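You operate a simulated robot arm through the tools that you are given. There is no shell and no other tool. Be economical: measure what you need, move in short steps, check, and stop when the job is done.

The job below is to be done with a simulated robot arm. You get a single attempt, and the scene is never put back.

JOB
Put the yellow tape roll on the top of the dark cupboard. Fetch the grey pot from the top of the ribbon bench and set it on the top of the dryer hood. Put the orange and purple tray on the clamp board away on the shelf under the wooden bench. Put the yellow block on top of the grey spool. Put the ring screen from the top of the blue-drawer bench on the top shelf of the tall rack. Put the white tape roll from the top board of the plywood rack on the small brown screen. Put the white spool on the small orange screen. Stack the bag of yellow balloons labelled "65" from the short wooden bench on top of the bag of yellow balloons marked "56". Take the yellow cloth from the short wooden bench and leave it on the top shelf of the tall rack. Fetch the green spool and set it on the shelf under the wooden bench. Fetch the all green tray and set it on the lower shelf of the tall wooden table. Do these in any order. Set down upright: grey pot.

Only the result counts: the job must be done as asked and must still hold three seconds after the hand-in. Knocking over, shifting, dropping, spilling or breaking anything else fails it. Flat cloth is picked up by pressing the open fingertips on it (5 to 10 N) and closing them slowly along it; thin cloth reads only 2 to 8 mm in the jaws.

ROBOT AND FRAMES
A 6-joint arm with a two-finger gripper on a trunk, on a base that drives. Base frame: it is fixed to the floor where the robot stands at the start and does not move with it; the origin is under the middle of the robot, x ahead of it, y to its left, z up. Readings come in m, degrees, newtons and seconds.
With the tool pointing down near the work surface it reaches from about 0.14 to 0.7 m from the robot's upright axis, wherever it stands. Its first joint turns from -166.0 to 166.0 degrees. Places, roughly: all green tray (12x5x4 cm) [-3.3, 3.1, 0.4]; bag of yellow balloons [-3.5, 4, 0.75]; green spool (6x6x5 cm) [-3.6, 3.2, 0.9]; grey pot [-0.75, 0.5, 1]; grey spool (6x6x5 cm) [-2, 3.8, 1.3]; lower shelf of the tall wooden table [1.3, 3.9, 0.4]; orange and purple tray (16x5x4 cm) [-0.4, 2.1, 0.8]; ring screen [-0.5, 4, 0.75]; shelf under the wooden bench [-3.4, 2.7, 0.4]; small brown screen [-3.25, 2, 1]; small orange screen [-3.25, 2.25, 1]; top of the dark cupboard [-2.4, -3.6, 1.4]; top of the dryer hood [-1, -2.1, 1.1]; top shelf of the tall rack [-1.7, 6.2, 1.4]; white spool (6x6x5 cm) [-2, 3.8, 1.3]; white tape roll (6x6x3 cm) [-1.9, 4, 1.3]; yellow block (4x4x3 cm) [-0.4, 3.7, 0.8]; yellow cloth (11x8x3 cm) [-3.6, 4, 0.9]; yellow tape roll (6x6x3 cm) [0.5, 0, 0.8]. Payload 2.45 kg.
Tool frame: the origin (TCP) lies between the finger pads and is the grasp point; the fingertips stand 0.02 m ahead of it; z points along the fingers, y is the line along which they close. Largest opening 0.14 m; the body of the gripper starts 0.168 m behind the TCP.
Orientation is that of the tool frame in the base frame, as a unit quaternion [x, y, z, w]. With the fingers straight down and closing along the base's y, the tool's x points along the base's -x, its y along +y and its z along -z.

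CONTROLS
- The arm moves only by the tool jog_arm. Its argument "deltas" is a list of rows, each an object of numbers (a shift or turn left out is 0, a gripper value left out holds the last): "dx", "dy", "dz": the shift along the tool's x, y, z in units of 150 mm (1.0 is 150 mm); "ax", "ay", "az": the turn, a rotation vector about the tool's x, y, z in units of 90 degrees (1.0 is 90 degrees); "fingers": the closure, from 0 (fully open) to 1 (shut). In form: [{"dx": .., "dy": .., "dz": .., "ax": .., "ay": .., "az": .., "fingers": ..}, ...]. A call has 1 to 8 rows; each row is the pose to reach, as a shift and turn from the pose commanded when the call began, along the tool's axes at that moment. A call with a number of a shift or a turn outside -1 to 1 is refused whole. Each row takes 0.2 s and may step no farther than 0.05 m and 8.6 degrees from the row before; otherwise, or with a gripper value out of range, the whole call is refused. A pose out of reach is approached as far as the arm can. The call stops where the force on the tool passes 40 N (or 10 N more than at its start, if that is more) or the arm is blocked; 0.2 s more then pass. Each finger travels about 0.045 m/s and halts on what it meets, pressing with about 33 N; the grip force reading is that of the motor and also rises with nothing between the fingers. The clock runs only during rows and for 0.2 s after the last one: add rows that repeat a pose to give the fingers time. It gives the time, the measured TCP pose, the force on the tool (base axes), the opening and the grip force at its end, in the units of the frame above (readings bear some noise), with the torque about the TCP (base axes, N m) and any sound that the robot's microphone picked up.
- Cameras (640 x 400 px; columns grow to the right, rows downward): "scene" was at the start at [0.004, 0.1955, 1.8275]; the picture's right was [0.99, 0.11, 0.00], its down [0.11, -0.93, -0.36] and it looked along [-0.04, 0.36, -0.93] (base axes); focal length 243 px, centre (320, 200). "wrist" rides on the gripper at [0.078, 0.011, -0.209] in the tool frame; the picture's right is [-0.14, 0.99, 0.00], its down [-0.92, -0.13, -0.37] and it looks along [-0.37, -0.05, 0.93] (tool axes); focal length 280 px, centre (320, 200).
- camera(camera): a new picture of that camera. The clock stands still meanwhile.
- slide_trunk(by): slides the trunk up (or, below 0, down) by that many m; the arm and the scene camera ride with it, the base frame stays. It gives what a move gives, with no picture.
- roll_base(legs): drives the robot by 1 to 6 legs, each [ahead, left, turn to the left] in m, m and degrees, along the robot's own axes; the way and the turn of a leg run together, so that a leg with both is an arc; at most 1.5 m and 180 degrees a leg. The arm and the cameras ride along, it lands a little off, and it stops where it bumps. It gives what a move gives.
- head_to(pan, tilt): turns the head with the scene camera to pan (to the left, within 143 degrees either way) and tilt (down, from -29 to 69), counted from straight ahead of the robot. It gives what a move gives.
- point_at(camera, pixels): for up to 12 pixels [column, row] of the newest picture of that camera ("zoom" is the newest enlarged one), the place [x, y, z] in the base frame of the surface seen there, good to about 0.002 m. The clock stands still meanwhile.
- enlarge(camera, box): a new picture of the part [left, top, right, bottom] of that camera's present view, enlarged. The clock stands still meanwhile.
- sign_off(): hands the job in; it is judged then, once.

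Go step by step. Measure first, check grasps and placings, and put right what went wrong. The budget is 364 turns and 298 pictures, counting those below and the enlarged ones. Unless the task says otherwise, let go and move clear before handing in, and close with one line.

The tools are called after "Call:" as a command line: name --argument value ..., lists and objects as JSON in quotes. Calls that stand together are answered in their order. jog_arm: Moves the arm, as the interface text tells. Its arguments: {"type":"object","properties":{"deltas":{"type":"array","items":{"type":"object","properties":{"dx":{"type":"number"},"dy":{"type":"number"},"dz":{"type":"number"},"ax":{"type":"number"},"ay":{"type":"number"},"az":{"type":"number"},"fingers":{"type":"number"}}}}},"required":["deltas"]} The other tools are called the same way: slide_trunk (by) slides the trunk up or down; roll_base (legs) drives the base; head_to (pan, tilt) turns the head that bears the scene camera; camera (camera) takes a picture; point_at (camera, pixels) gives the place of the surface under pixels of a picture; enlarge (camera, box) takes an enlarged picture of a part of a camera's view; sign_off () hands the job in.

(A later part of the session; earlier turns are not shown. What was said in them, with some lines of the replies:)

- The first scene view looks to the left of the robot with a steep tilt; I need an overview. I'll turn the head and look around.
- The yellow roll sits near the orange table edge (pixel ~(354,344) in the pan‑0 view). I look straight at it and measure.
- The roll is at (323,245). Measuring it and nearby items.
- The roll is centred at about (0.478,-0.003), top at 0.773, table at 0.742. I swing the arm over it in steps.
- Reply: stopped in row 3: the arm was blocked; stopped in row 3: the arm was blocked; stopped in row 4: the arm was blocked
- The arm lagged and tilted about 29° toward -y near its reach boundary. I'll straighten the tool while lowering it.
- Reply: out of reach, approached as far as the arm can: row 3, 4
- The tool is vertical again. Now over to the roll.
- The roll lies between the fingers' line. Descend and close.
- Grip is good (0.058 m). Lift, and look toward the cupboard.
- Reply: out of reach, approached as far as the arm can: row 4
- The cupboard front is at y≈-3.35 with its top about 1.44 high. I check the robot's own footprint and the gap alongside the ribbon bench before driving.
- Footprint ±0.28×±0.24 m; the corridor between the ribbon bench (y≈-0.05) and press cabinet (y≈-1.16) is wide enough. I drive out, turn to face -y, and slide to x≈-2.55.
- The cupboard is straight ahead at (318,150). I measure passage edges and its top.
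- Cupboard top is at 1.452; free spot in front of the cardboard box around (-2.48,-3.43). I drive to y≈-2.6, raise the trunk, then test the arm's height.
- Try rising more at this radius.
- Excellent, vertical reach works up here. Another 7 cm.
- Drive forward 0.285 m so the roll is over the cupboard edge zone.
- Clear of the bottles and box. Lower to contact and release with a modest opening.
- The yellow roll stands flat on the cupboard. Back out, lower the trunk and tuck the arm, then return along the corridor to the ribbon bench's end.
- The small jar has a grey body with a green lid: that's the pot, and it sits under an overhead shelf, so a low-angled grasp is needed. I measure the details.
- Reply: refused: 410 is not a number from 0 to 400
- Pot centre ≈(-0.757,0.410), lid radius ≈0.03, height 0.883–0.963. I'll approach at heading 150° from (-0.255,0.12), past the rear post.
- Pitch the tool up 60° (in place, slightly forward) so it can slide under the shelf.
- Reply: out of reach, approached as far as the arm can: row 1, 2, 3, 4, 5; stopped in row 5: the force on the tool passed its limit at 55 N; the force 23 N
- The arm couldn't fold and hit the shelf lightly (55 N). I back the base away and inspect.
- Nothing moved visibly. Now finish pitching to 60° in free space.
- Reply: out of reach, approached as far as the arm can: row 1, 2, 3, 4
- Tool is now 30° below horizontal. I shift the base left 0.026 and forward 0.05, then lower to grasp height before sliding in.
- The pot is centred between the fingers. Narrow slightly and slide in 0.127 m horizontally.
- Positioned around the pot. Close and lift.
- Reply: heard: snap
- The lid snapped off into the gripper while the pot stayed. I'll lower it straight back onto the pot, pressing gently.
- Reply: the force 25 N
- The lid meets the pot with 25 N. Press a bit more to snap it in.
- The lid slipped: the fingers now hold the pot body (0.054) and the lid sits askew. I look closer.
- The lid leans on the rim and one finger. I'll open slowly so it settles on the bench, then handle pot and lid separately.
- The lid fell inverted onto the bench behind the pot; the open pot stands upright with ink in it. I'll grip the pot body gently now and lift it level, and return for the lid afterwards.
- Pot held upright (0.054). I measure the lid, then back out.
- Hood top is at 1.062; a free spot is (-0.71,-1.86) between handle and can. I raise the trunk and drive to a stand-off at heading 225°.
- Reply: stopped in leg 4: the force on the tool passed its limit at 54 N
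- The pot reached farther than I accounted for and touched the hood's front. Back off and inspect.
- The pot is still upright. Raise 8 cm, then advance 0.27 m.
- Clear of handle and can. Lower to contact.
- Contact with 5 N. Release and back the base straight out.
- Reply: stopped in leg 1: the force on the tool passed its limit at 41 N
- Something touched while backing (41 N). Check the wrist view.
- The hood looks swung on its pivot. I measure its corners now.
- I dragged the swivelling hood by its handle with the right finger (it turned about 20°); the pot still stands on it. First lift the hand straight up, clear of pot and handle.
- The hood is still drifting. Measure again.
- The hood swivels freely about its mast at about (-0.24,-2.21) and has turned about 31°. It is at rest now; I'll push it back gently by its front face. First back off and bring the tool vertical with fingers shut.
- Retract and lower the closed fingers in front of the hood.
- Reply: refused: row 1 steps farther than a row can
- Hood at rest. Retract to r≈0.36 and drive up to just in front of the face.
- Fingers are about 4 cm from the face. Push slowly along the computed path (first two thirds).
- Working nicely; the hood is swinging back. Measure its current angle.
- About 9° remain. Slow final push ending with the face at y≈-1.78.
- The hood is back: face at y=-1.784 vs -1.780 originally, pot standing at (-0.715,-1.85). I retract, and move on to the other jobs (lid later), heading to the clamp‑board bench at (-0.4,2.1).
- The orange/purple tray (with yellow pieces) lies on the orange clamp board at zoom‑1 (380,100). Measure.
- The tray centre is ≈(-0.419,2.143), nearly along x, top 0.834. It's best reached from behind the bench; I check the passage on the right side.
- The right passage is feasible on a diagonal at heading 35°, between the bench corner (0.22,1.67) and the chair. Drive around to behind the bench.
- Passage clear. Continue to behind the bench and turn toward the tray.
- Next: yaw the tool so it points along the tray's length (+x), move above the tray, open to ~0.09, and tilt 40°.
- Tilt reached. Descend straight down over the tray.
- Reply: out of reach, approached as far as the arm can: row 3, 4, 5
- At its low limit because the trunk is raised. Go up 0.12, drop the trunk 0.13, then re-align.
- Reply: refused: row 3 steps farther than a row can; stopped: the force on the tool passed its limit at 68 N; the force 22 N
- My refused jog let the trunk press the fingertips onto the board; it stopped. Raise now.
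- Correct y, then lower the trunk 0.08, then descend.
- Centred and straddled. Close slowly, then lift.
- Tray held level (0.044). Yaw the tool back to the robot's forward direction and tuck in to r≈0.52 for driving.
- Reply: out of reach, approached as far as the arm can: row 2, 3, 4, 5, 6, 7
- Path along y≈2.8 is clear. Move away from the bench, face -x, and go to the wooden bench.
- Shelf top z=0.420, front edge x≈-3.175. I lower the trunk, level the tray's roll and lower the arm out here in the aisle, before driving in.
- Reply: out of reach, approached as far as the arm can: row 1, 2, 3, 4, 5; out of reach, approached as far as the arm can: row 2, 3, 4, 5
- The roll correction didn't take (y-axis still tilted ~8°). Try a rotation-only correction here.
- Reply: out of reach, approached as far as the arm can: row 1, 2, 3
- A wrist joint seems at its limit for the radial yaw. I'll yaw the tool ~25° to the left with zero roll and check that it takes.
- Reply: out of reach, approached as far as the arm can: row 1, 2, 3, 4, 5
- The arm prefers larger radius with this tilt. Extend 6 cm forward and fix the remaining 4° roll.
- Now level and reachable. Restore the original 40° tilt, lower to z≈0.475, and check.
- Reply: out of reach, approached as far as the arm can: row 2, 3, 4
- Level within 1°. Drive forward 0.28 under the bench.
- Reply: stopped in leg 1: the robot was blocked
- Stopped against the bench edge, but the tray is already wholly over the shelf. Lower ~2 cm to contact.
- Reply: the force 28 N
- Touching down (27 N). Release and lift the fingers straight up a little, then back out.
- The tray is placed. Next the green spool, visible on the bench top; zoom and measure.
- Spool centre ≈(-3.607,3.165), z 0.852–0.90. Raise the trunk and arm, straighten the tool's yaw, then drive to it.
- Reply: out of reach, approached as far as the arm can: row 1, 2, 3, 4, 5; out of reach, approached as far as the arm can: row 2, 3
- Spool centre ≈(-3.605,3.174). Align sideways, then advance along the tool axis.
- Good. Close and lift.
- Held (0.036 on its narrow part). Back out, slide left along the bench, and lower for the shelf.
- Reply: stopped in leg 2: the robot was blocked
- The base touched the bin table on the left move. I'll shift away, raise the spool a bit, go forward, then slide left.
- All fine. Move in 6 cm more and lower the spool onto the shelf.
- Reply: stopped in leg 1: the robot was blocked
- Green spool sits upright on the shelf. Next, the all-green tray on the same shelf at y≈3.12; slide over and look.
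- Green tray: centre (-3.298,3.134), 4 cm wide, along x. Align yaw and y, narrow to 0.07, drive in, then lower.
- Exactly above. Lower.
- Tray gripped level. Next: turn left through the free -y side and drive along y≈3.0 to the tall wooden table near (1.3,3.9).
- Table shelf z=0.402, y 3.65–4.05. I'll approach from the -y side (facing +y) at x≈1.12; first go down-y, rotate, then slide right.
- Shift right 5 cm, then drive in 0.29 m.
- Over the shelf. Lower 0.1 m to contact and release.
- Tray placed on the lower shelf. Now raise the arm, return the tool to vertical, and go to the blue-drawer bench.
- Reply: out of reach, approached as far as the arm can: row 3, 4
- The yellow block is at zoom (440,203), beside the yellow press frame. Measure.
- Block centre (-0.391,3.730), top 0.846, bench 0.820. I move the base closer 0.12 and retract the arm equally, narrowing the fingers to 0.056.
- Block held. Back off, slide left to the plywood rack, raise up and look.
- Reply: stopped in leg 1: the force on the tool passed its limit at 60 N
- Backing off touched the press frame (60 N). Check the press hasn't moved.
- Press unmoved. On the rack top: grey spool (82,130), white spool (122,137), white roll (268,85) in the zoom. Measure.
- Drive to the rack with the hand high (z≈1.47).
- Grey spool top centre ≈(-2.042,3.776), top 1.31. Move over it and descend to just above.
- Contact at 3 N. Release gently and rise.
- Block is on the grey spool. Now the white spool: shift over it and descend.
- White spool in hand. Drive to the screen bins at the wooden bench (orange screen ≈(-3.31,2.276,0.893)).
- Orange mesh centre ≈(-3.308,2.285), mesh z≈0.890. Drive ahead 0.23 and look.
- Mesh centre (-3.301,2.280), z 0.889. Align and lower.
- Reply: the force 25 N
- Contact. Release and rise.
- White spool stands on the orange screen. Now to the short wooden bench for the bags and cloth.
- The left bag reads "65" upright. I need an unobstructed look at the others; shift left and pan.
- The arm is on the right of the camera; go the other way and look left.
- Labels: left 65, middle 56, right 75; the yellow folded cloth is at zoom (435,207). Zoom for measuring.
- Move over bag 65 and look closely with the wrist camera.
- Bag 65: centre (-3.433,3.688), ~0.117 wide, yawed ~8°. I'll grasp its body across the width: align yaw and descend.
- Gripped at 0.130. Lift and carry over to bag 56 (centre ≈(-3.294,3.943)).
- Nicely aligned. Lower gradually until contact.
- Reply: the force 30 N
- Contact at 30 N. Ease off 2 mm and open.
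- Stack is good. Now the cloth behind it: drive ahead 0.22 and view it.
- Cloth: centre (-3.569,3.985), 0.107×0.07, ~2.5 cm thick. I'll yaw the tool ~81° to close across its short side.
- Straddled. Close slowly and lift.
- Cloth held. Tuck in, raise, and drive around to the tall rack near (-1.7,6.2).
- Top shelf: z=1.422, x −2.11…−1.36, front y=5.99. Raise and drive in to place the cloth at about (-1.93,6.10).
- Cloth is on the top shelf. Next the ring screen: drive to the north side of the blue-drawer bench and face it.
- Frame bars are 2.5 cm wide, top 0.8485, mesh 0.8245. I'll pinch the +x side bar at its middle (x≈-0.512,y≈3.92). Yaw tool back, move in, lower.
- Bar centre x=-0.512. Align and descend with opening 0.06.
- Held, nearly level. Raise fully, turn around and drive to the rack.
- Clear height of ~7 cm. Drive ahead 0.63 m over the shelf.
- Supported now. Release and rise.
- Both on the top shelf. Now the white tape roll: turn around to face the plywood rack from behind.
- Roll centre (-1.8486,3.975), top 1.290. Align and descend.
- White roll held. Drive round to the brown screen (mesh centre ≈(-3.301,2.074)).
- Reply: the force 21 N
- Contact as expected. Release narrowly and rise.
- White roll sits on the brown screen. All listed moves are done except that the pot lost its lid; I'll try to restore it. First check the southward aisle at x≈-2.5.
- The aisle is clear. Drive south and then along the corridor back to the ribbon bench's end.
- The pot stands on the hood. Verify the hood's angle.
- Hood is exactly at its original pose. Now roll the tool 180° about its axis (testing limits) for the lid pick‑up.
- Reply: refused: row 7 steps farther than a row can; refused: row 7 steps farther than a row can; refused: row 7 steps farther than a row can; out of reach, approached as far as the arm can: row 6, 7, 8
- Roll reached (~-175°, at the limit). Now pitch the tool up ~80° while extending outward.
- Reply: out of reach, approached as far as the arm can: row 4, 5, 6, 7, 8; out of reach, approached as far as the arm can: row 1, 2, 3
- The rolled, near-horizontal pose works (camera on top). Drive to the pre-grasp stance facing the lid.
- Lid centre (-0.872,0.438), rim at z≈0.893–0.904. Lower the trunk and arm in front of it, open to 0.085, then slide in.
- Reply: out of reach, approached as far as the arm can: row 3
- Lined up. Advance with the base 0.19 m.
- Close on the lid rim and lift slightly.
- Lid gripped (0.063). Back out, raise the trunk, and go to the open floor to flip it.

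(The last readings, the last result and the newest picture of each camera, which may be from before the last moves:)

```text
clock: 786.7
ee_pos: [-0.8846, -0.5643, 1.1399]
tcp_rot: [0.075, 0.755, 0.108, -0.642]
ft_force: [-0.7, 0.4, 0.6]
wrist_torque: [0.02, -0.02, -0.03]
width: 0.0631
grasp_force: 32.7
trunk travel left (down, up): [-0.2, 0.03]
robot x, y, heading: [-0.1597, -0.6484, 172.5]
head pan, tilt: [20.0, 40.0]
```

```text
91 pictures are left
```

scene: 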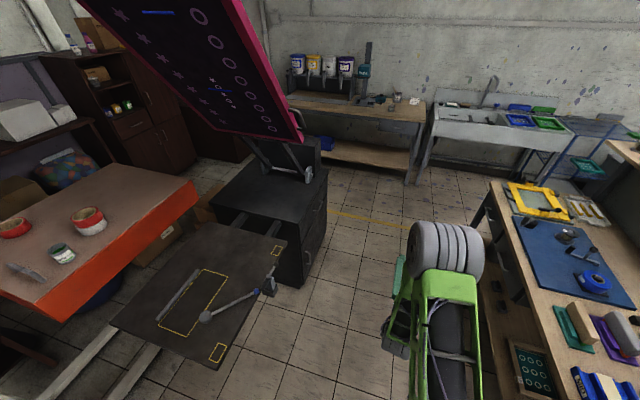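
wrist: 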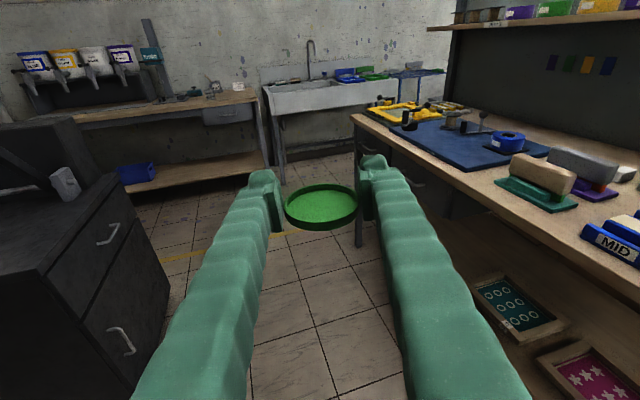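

Roll the tool 180° back so the lid turns upright.

Call:
jog_arm --deltas '[{"az": 0.09}, {"az": 0.18}, {"az": 0.27}, {"az": 0.36}, {"az": 0.45}, {"az": 0.54}, {"az": 0.63}, {"az": 0.667}]'

Call:
jog_arm --deltas '[{"az": 0.09}, {"az": 0.18}, {"az": 0.27}, {"az": 0.36}, {"az": 0.45}, {"az": 0.54}, {"az": 0.63}, {"az": 0.667}]'

Call:
jog_arm --deltas '[{"az": 0.09}, {"az": 0.18}, {"az": 0.27}, {"az": 0.36}, {"az": 0.45}, {"az": 0.54}, {"az": 0.63}, {"az": 0.667}]'

Call:
camera --camera "wrist"

```text
clock: 788.5
ee_pos: [-0.8845, -0.5656, 1.1399]
tcp_rot: [0.443, 0.616, -0.228, -0.61]
ft_force: [0.5, 0.0, 0.4]
wrist_torque: [-0.01, 0.03, -0.03]
width: 0.0633
grasp_force: 33.2
trunk travel left (down, up): [-0.2, 0.03]
robot x, y, heading: [-0.1606, -0.6496, 172.2]
head pan, tilt: [20.0, 40.0]
```

```text
clock: 790.3
ee_pos: [-0.8843, -0.5643, 1.141]
tcp_rot: [0.692, 0.311, -0.503, -0.414]
ft_force: [0.5, 0.4, 0.2]
wrist_torque: [-0.02, 0.01, 0.02]
width: 0.0632
grasp_force: 32.6
trunk travel left (down, up): [-0.2, 0.03]
robot x, y, heading: [-0.1581, -0.6489, 172.5]
head pan, tilt: [20.0, 40.0]
```

```text
clock: 792.1
ee_pos: [-0.884, -0.5642, 1.1393]
tcp_rot: [0.758, -0.034, -0.635, -0.143]
ft_force: [0.1, 0.5, -0.1]
wrist_torque: [0.01, 0.0, 0.0]
width: 0.0632
grasp_force: 32.8
out of reach, approached as far as the arm can: row 7, 8
trunk travel left (down, up): [-0.2, 0.03]
robot x, y, heading: [-0.1568, -0.6475, 172.5]
head pan, tilt: [20.0, 40.0]
```

```text
90 pictures are left
```

wrist: 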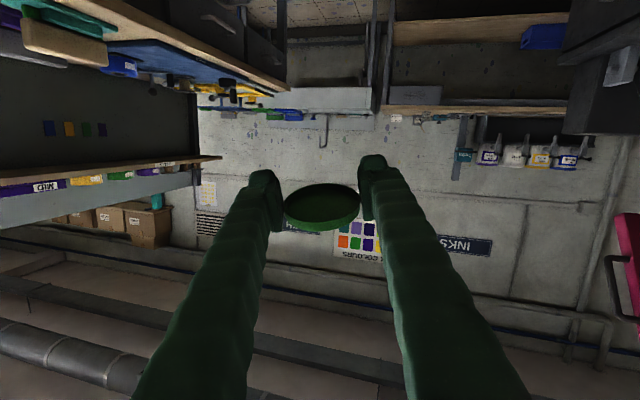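

Nearly flipped; now pitch up ~17° and finish the roll so the lid is level.

Call:
jog_arm --deltas '[{"ay": -0.065}, {"ay": -0.13}, {"ay": -0.193}, {"ay": -0.193, "az": 0.035}, {"ay": -0.193, "az": 0.069}, {"ay": -0.193, "az": 0.069}]'

Call:
head_to --pan 0 --tilt 35

Call:
camera --camera "scene"

```text
clock: 793.5
ee_pos: [-0.8906, -0.5812, 1.1407]
tcp_rot: [-0.654, 0.008, 0.74, 0.161]
ft_force: [0.0, 0.8, -0.4]
wrist_torque: [0.01, -0.01, 0.01]
width: 0.0634
grasp_force: 33.0
out of reach, approached as far as the arm can: row 1, 2, 3, 4, 5, 6
trunk travel left (down, up): [-0.2, 0.03]
robot x, y, heading: [-0.1592, -0.6515, 172.5]
head pan, tilt: [20.0, 40.0]
```

```text
clock: 794.4
ee_pos: [-0.8909, -0.583, 1.1413]
tcp_rot: [-0.654, 0.007, 0.74, 0.16]
ft_force: [0.0, -0.4, -0.2]
wrist_torque: [0.02, -0.02, -0.01]
width: 0.0634
grasp_force: 33.6
trunk travel left (down, up): [-0.2, 0.03]
robot x, y, heading: [-0.1569, -0.6462, 172.7]
head pan, tilt: [0.0, 35.0]
```

```text
89 pictures are left
```

scene: 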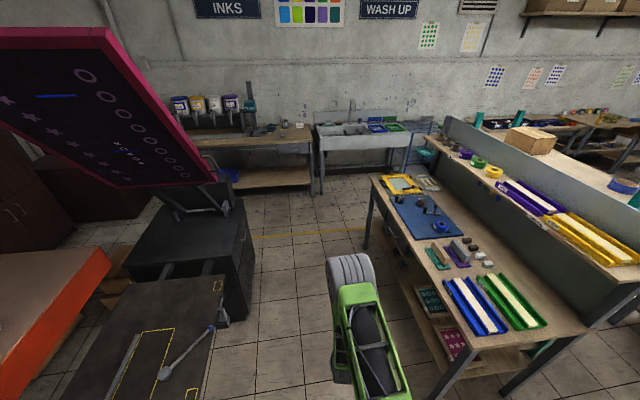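

Pitch is right but a ~7.6° roll error remains (wrist limit). Extend outward 9 cm and retry the roll.

Call:
jog_arm --deltas '[{"dz": 0.2}, {"dz": 0.4}, {"dz": 0.6, "az": 0.03}, {"dz": 0.6, "az": 0.06}, {"dz": 0.6, "az": 0.085}, {"dz": 0.6, "az": 0.085}]'

```text
clock: 795.8
ee_pos: [-0.9849, -0.579, 1.1551]
tcp_rot: [-0.653, 0.039, 0.743, 0.14]
ft_force: [-0.2, 0.3, -0.2]
wrist_torque: [-0.01, 0.01, -0.01]
width: 0.0634
grasp_force: 32.7
out of reach, approached as far as the arm can: row 1, 2, 3, 4, 5, 6
trunk travel left (down, up): [-0.2, 0.03]
robot x, y, heading: [-0.1633, -0.6469, 172.7]
head pan, tilt: [0.0, 35.0]
```

Lid now level within ~3°. Turn to face the hood on a 240° approach and stop ~0.2 m short.

Call:
roll_base --legs '[[0, 0, 74], [0.3, -0.065, 0]]'

Call:
camera --camera "wrist"

Call:
camera --camera "scene"

```text
clock: 801.0
ee_pos: [-0.6327, -1.6687, 1.1559]
tcp_rot: [-0.545, -0.362, 0.678, -0.334]
ft_force: [-0.1, -0.9, 0.2]
wrist_torque: [0.01, 0.01, -0.02]
width: 0.0633
grasp_force: 33.0
trunk travel left (down, up): [-0.2, 0.03]
robot x, y, heading: [-0.3354, -0.8889, -113.9]
head pan, tilt: [0.0, 35.0]
```

```text
88 pictures are left
```

wrist: 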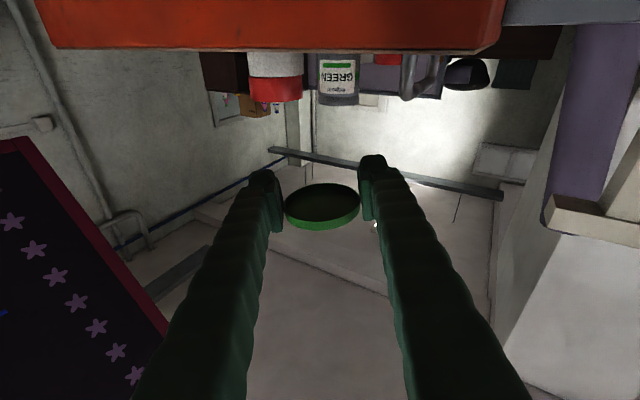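

```text
87 pictures are left
```

scene: 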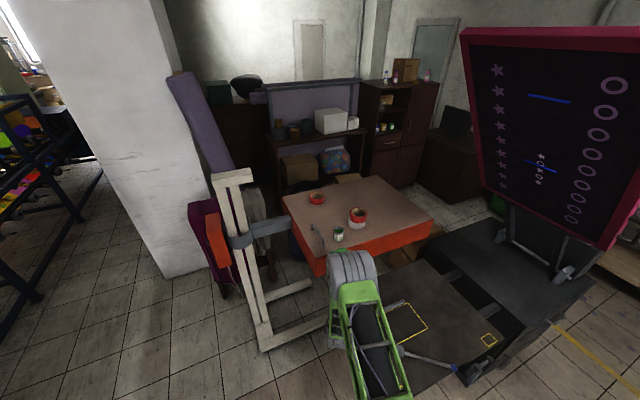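

Call:
enlarge --camera "scene" --box '[300, 205, 380, 255]'

Call:
point_at --camera "scene" --pixels '[[339, 228], [334, 231], [344, 231], [339, 234], [339, 240]]'

Call:
point_at --camera "wrist" --pixels '[[321, 95], [340, 98], [357, 95], [340, 58], [340, 80], [412, 90], [435, 75]]'

```text
8.00 times, centred on (340, 230) of scene
```

zoom: 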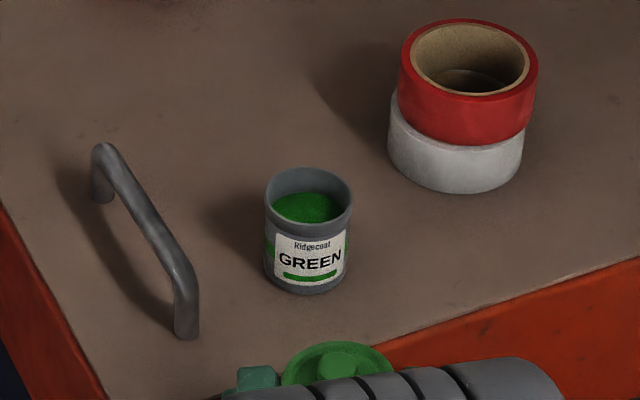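

```text
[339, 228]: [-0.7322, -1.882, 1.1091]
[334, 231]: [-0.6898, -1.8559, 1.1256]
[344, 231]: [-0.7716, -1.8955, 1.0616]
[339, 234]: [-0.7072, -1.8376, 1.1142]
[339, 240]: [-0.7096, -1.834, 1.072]
```

```text
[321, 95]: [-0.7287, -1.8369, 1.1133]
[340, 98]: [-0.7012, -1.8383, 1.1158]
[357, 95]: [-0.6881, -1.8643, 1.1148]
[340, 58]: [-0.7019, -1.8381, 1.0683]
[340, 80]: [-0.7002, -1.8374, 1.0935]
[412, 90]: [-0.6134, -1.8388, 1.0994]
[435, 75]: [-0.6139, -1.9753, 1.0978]
```

Pot rim z≈1.126, centre ≈(-0.711,-1.857); the lid is upright in hand above that level. Advance 0.19 m.

Call:
roll_base --legs '[[0.19, 0.003, 0]]'

Call:
enlarge --camera "scene" --box '[300, 205, 420, 285]'

Call:
camera --camera "wrist"

```text
clock: 802.6
ee_pos: [-0.7068, -1.8422, 1.1546]
tcp_rot: [-0.545, -0.362, 0.679, -0.334]
ft_force: [-0.6, -0.6, -0.5]
wrist_torque: [-0.04, 0.02, 0.02]
width: 0.0631
grasp_force: 32.5
trunk travel left (down, up): [-0.2, 0.03]
robot x, y, heading: [-0.4111, -1.0661, -113.5]
head pan, tilt: [0.0, 35.0]
```

```text
5.00 times, centred on (360, 245) of scene
```

zoom: 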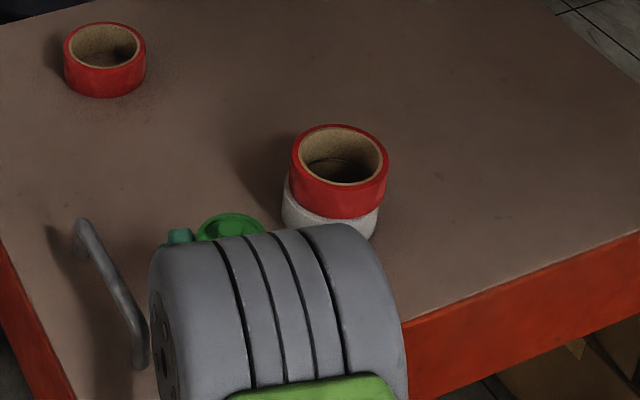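

```text
84 pictures are left
```

wrist: 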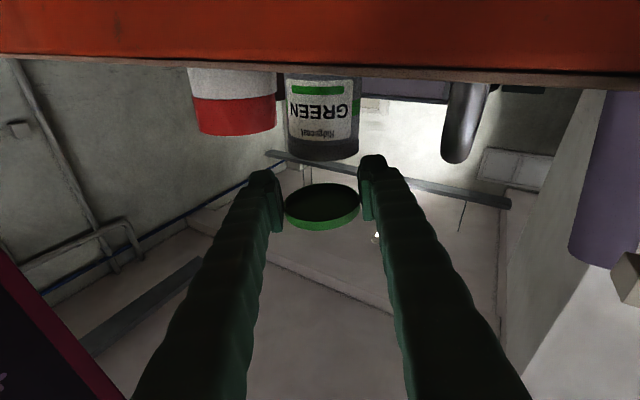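

Shift forward 9 mm and lower 3 cm toward the rim.

Call:
jog_arm --deltas '[{"dy": 0.018, "dz": 0.057}, {"dx": 0.1, "dy": 0.03, "dz": 0.043}, {"dx": 0.19, "dy": 0.042, "dz": 0.029}]'

Call:
camera --camera "wrist"

```text
clock: 803.4
ee_pos: [-0.709, -1.8506, 1.1274]
tcp_rot: [-0.545, -0.362, 0.678, -0.335]
ft_force: [0.4, 0.0, -0.2]
wrist_torque: [0.02, -0.04, 0.01]
width: 0.063
grasp_force: 32.4
trunk travel left (down, up): [-0.2, 0.03]
robot x, y, heading: [-0.407, -1.0673, -113.5]
head pan, tilt: [0.0, 35.0]
```

```text
83 pictures are left
```

wrist: 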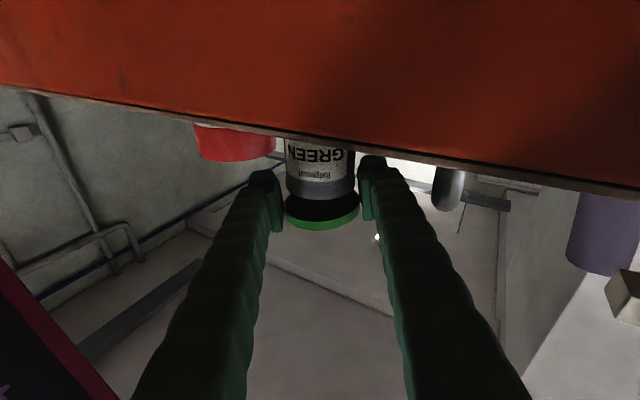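

Call:
enlarge --camera "wrist" --box '[260, 140, 390, 240]'

Call:
point_at --camera "wrist" --pixels '[[321, 185], [292, 182], [350, 182], [321, 226], [292, 215], [352, 213], [321, 198]]'

```text
4.00 times, centred on (325, 190) of wrist
```

zoom: 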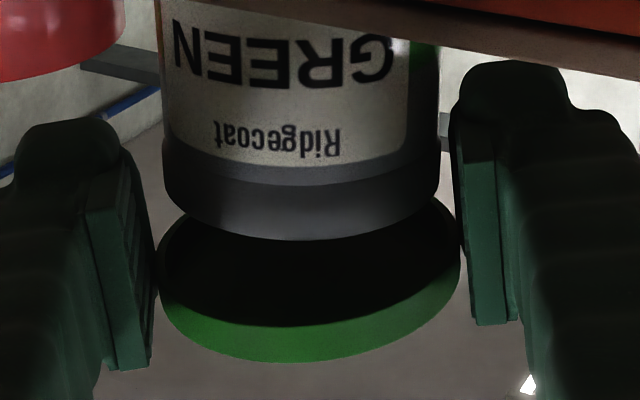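

```text
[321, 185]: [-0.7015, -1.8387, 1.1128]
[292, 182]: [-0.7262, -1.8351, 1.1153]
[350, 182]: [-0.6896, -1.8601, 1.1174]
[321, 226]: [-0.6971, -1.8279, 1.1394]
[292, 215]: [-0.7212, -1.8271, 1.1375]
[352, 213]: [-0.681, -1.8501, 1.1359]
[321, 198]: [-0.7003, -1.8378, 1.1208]
```

Lid needs ~8 mm more forward. Adjust and lower slowly.

Call:
jog_arm --deltas '[{"dz": 0.055}, {"dz": 0.05, "dx": 0.03, "dy": 0.004}, {"dz": 0.046, "dx": 0.06, "dy": 0.008}, {"dz": 0.044, "dx": 0.075, "dy": 0.01}]'

Call:
enlarge --camera "wrist" --box '[260, 140, 390, 240]'

```text
clock: 804.4
ee_pos: [-0.7135, -1.8573, 1.1171]
tcp_rot: [-0.546, -0.361, 0.679, -0.334]
ft_force: [0.4, 0.3, 0.0]
wrist_torque: [0.01, 0.03, -0.02]
width: 0.0632
grasp_force: 33.1
trunk travel left (down, up): [-0.2, 0.03]
robot x, y, heading: [-0.412, -1.0694, -113.9]
head pan, tilt: [0.0, 35.0]
```

```text
4.00 times, centred on (325, 190) of wrist
```

zoom: 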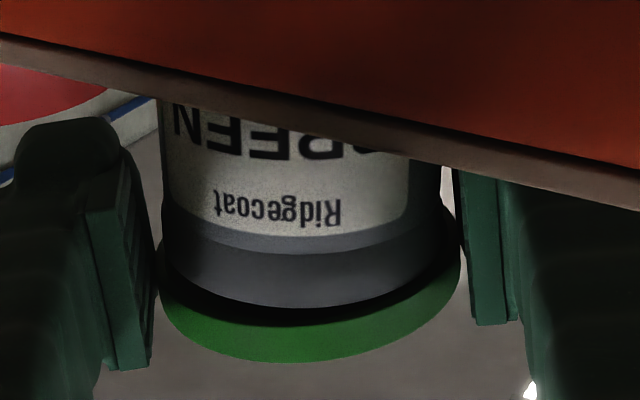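

The rim is entering the lid. Lower further, watching force.

Call:
jog_arm --deltas '[{"dx": 0.015, "dy": 0.002, "dz": -0.002}, {"dx": 0.03, "dy": 0.004, "dz": -0.004}, {"dx": 0.04, "dy": 0.005, "dz": -0.006}]'

Call:
enlarge --camera "wrist" --box '[260, 140, 390, 240]'

```text
clock: 805.2
ee_pos: [-0.7125, -1.8568, 1.1107]
tcp_rot: [-0.546, -0.361, 0.678, -0.334]
ft_force: [-0.3, 0.2, 0.7]
wrist_torque: [-0.02, -0.01, 0.02]
width: 0.063
grasp_force: 32.4
trunk travel left (down, up): [-0.2, 0.03]
robot x, y, heading: [-0.4109, -1.0677, -113.9]
head pan, tilt: [0.0, 35.0]
```

```text
4.00 times, centred on (325, 190) of wrist
```

zoom: 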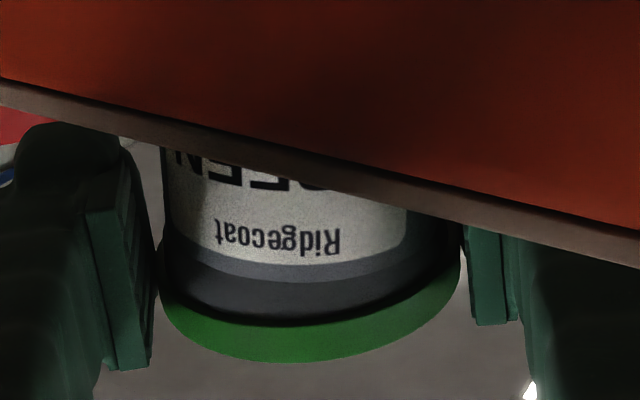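

Call:
jog_arm --deltas '[{"dx": 0.01, "dy": 0.001, "dz": -0.0015}, {"dx": 0.02, "dy": 0.0025, "dz": -0.003}]'

Call:
jog_arm --deltas '[{"dx": 0.01, "dy": 0.001, "dz": -0.0015}, {"dx": 0.02, "dy": 0.0025, "dz": -0.003}]'

Call:
enlarge --camera "wrist" --box '[260, 140, 390, 240]'

```text
clock: 805.8
ee_pos: [-0.7128, -1.857, 1.1113]
tcp_rot: [-0.545, -0.359, 0.68, -0.335]
ft_force: [-0.6, -1.1, 11.7]
wrist_torque: [-0.18, -0.24, -0.05]
width: 0.0633
grasp_force: 33.4
trunk travel left (down, up): [-0.2, 0.03]
robot x, y, heading: [-0.4133, -1.0684, -113.7]
head pan, tilt: [0.0, 35.0]
```

```text
clock: 806.4
ee_pos: [-0.7149, -1.8549, 1.1065]
tcp_rot: [-0.546, -0.36, 0.68, -0.332]
ft_force: [-4.1, 2.5, 17.0]
wrist_torque: [0.18, 0.07, -0.08]
width: 0.0624
grasp_force: 32.8
trunk travel left (down, up): [-0.2, 0.03]
robot x, y, heading: [-0.4096, -1.0695, -113.9]
head pan, tilt: [0.0, 35.0]
heard: snap
```

```text
4.00 times, centred on (325, 190) of wrist
```

zoom: 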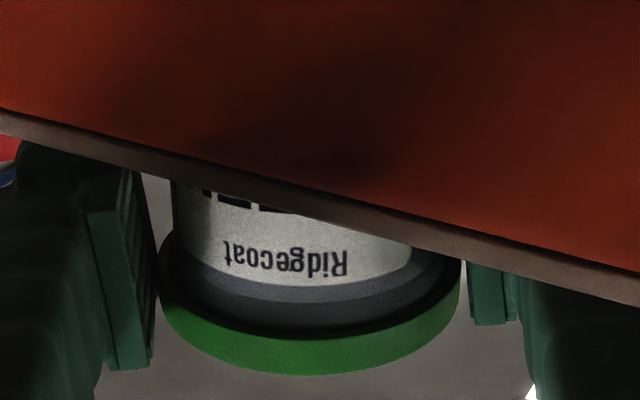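

It snapped on. Now open gently and check before retreating.

Call:
jog_arm --deltas '[{"fingers": 0.54}, {"fingers": 0.52}, {"fingers": 0.5}, {"fingers": 0.48}, {"fingers": 0.48}]'

Call:
enlarge --camera "wrist" --box '[240, 100, 400, 240]'

Call:
enlarge --camera "scene" --box '[300, 205, 420, 285]'

```text
clock: 807.6
ee_pos: [-0.713, -1.8575, 1.1055]
tcp_rot: [-0.546, -0.36, 0.679, -0.333]
ft_force: [1.0, -0.3, 0.3]
wrist_torque: [0.05, 0.03, 0.01]
width: 0.0727
grasp_force: 0.1
trunk travel left (down, up): [-0.2, 0.03]
robot x, y, heading: [-0.4119, -1.0657, -113.9]
head pan, tilt: [0.0, 35.0]
```

```text
2.86 times, centred on (320, 170) of wrist
```

zoom: 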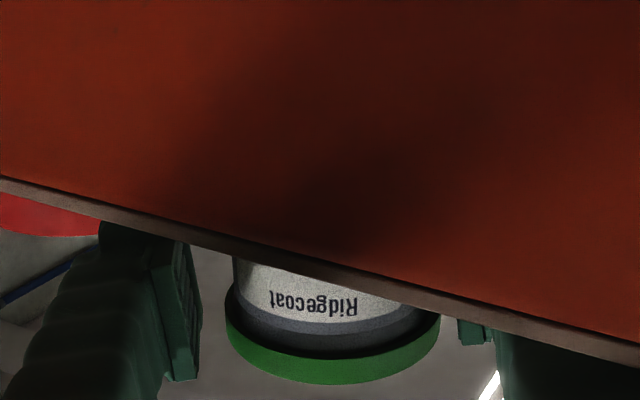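

```text
5.00 times, centred on (360, 245) of scene
```

zoom: 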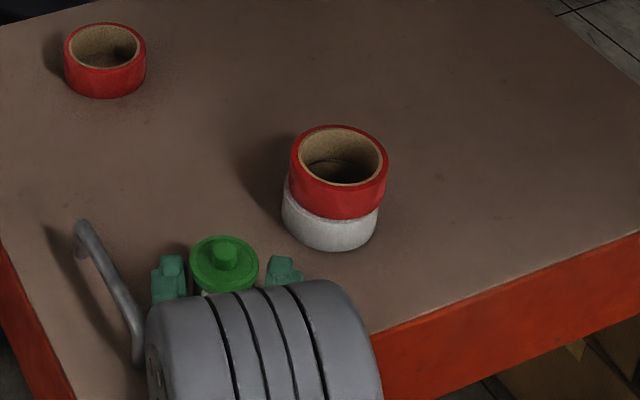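

Seated upright. Open slightly more, lift straight up clear of the knob, then back away.

Call:
jog_arm --deltas '[{"fingers": 0.43}, {"fingers": 0.42}, {"dx": -0.06, "dy": -0.008, "dz": 0.009, "fingers": 0.42}, {"dx": -0.14, "dy": -0.018, "dz": 0.02, "fingers": 0.42}, {"dx": -0.25, "dy": -0.033, "dz": 0.037, "fingers": 0.42}, {"dx": -0.4, "dy": -0.052, "dz": 0.058, "fingers": 0.42}]'

Call:
camera --camera "wrist"

```text
clock: 809.0
ee_pos: [-0.7117, -1.8577, 1.1668]
tcp_rot: [-0.546, -0.362, 0.678, -0.334]
ft_force: [0.2, -0.6, -0.2]
wrist_torque: [0.02, 0.0, 0.02]
width: 0.0812
grasp_force: 0.1
trunk travel left (down, up): [-0.2, 0.03]
robot x, y, heading: [-0.4102, -1.0681, -113.8]
head pan, tilt: [0.0, 35.0]
```

```text
76 pictures are left
```

wrist: 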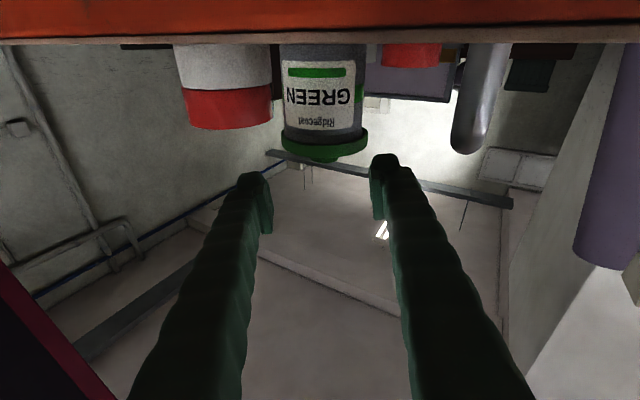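

Lid is on properly. Back away and take a verification look.

Call:
roll_base --legs '[[-0.35, 0, 0]]'

Call:
camera --camera "scene"

Call:
enlarge --camera "scene" --box '[250, 160, 450, 285]'

Call:
point_at --camera "zoom" --pixels '[[300, 290], [450, 200], [560, 150], [250, 320], [330, 215], [330, 240]]'

```text
clock: 811.2
ee_pos: [-0.5725, -1.5343, 1.1668]
tcp_rot: [-0.546, -0.36, 0.679, -0.333]
ft_force: [-0.4, 0.5, -0.3]
wrist_torque: [0.02, 0.03, 0.01]
width: 0.0816
grasp_force: 0.0
trunk travel left (down, up): [-0.2, 0.03]
robot x, y, heading: [-0.2635, -0.7435, -113.9]
head pan, tilt: [0.0, 35.0]
```

```text
75 pictures are left
```

scene: 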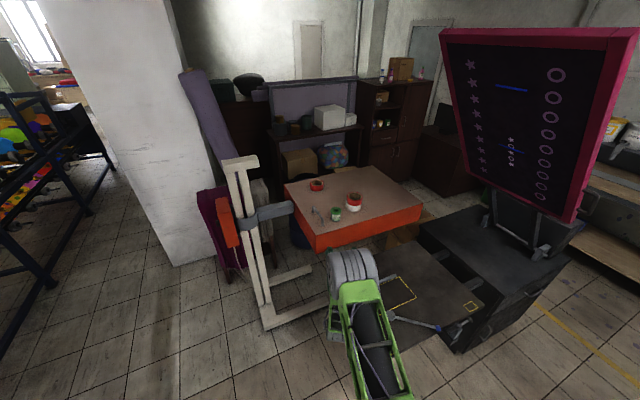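

```text
3.20 times, centred on (350, 222) of scene
```

zoom: 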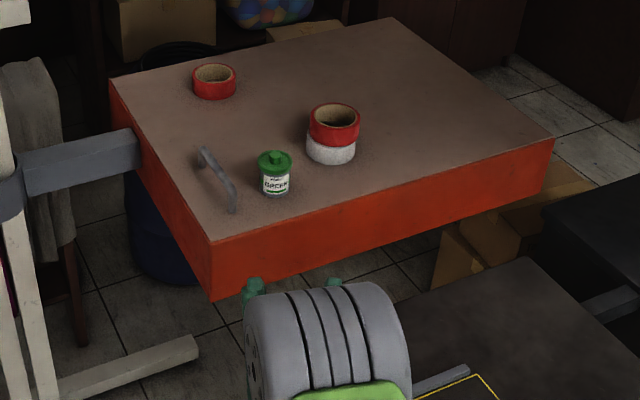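

```text
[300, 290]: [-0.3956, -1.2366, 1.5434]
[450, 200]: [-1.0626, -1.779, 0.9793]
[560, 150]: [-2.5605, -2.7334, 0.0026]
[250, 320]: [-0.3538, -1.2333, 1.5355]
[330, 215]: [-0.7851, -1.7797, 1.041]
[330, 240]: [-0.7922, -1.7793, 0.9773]
```

The hood is at its original angle (front face y≈-1.780), the lidded pot stands upright on it, and the hand is clear. Everything is done, so I hand in.

Call:
sign_off

```text
The job is handed in.
```

All eleven items are placed as asked and the job is handed in, with two mishaps put right: the grey pot's lid came off and was snapped back on, and the dryer hood I dragged about 31° on its swivel was pushed back to its original position.
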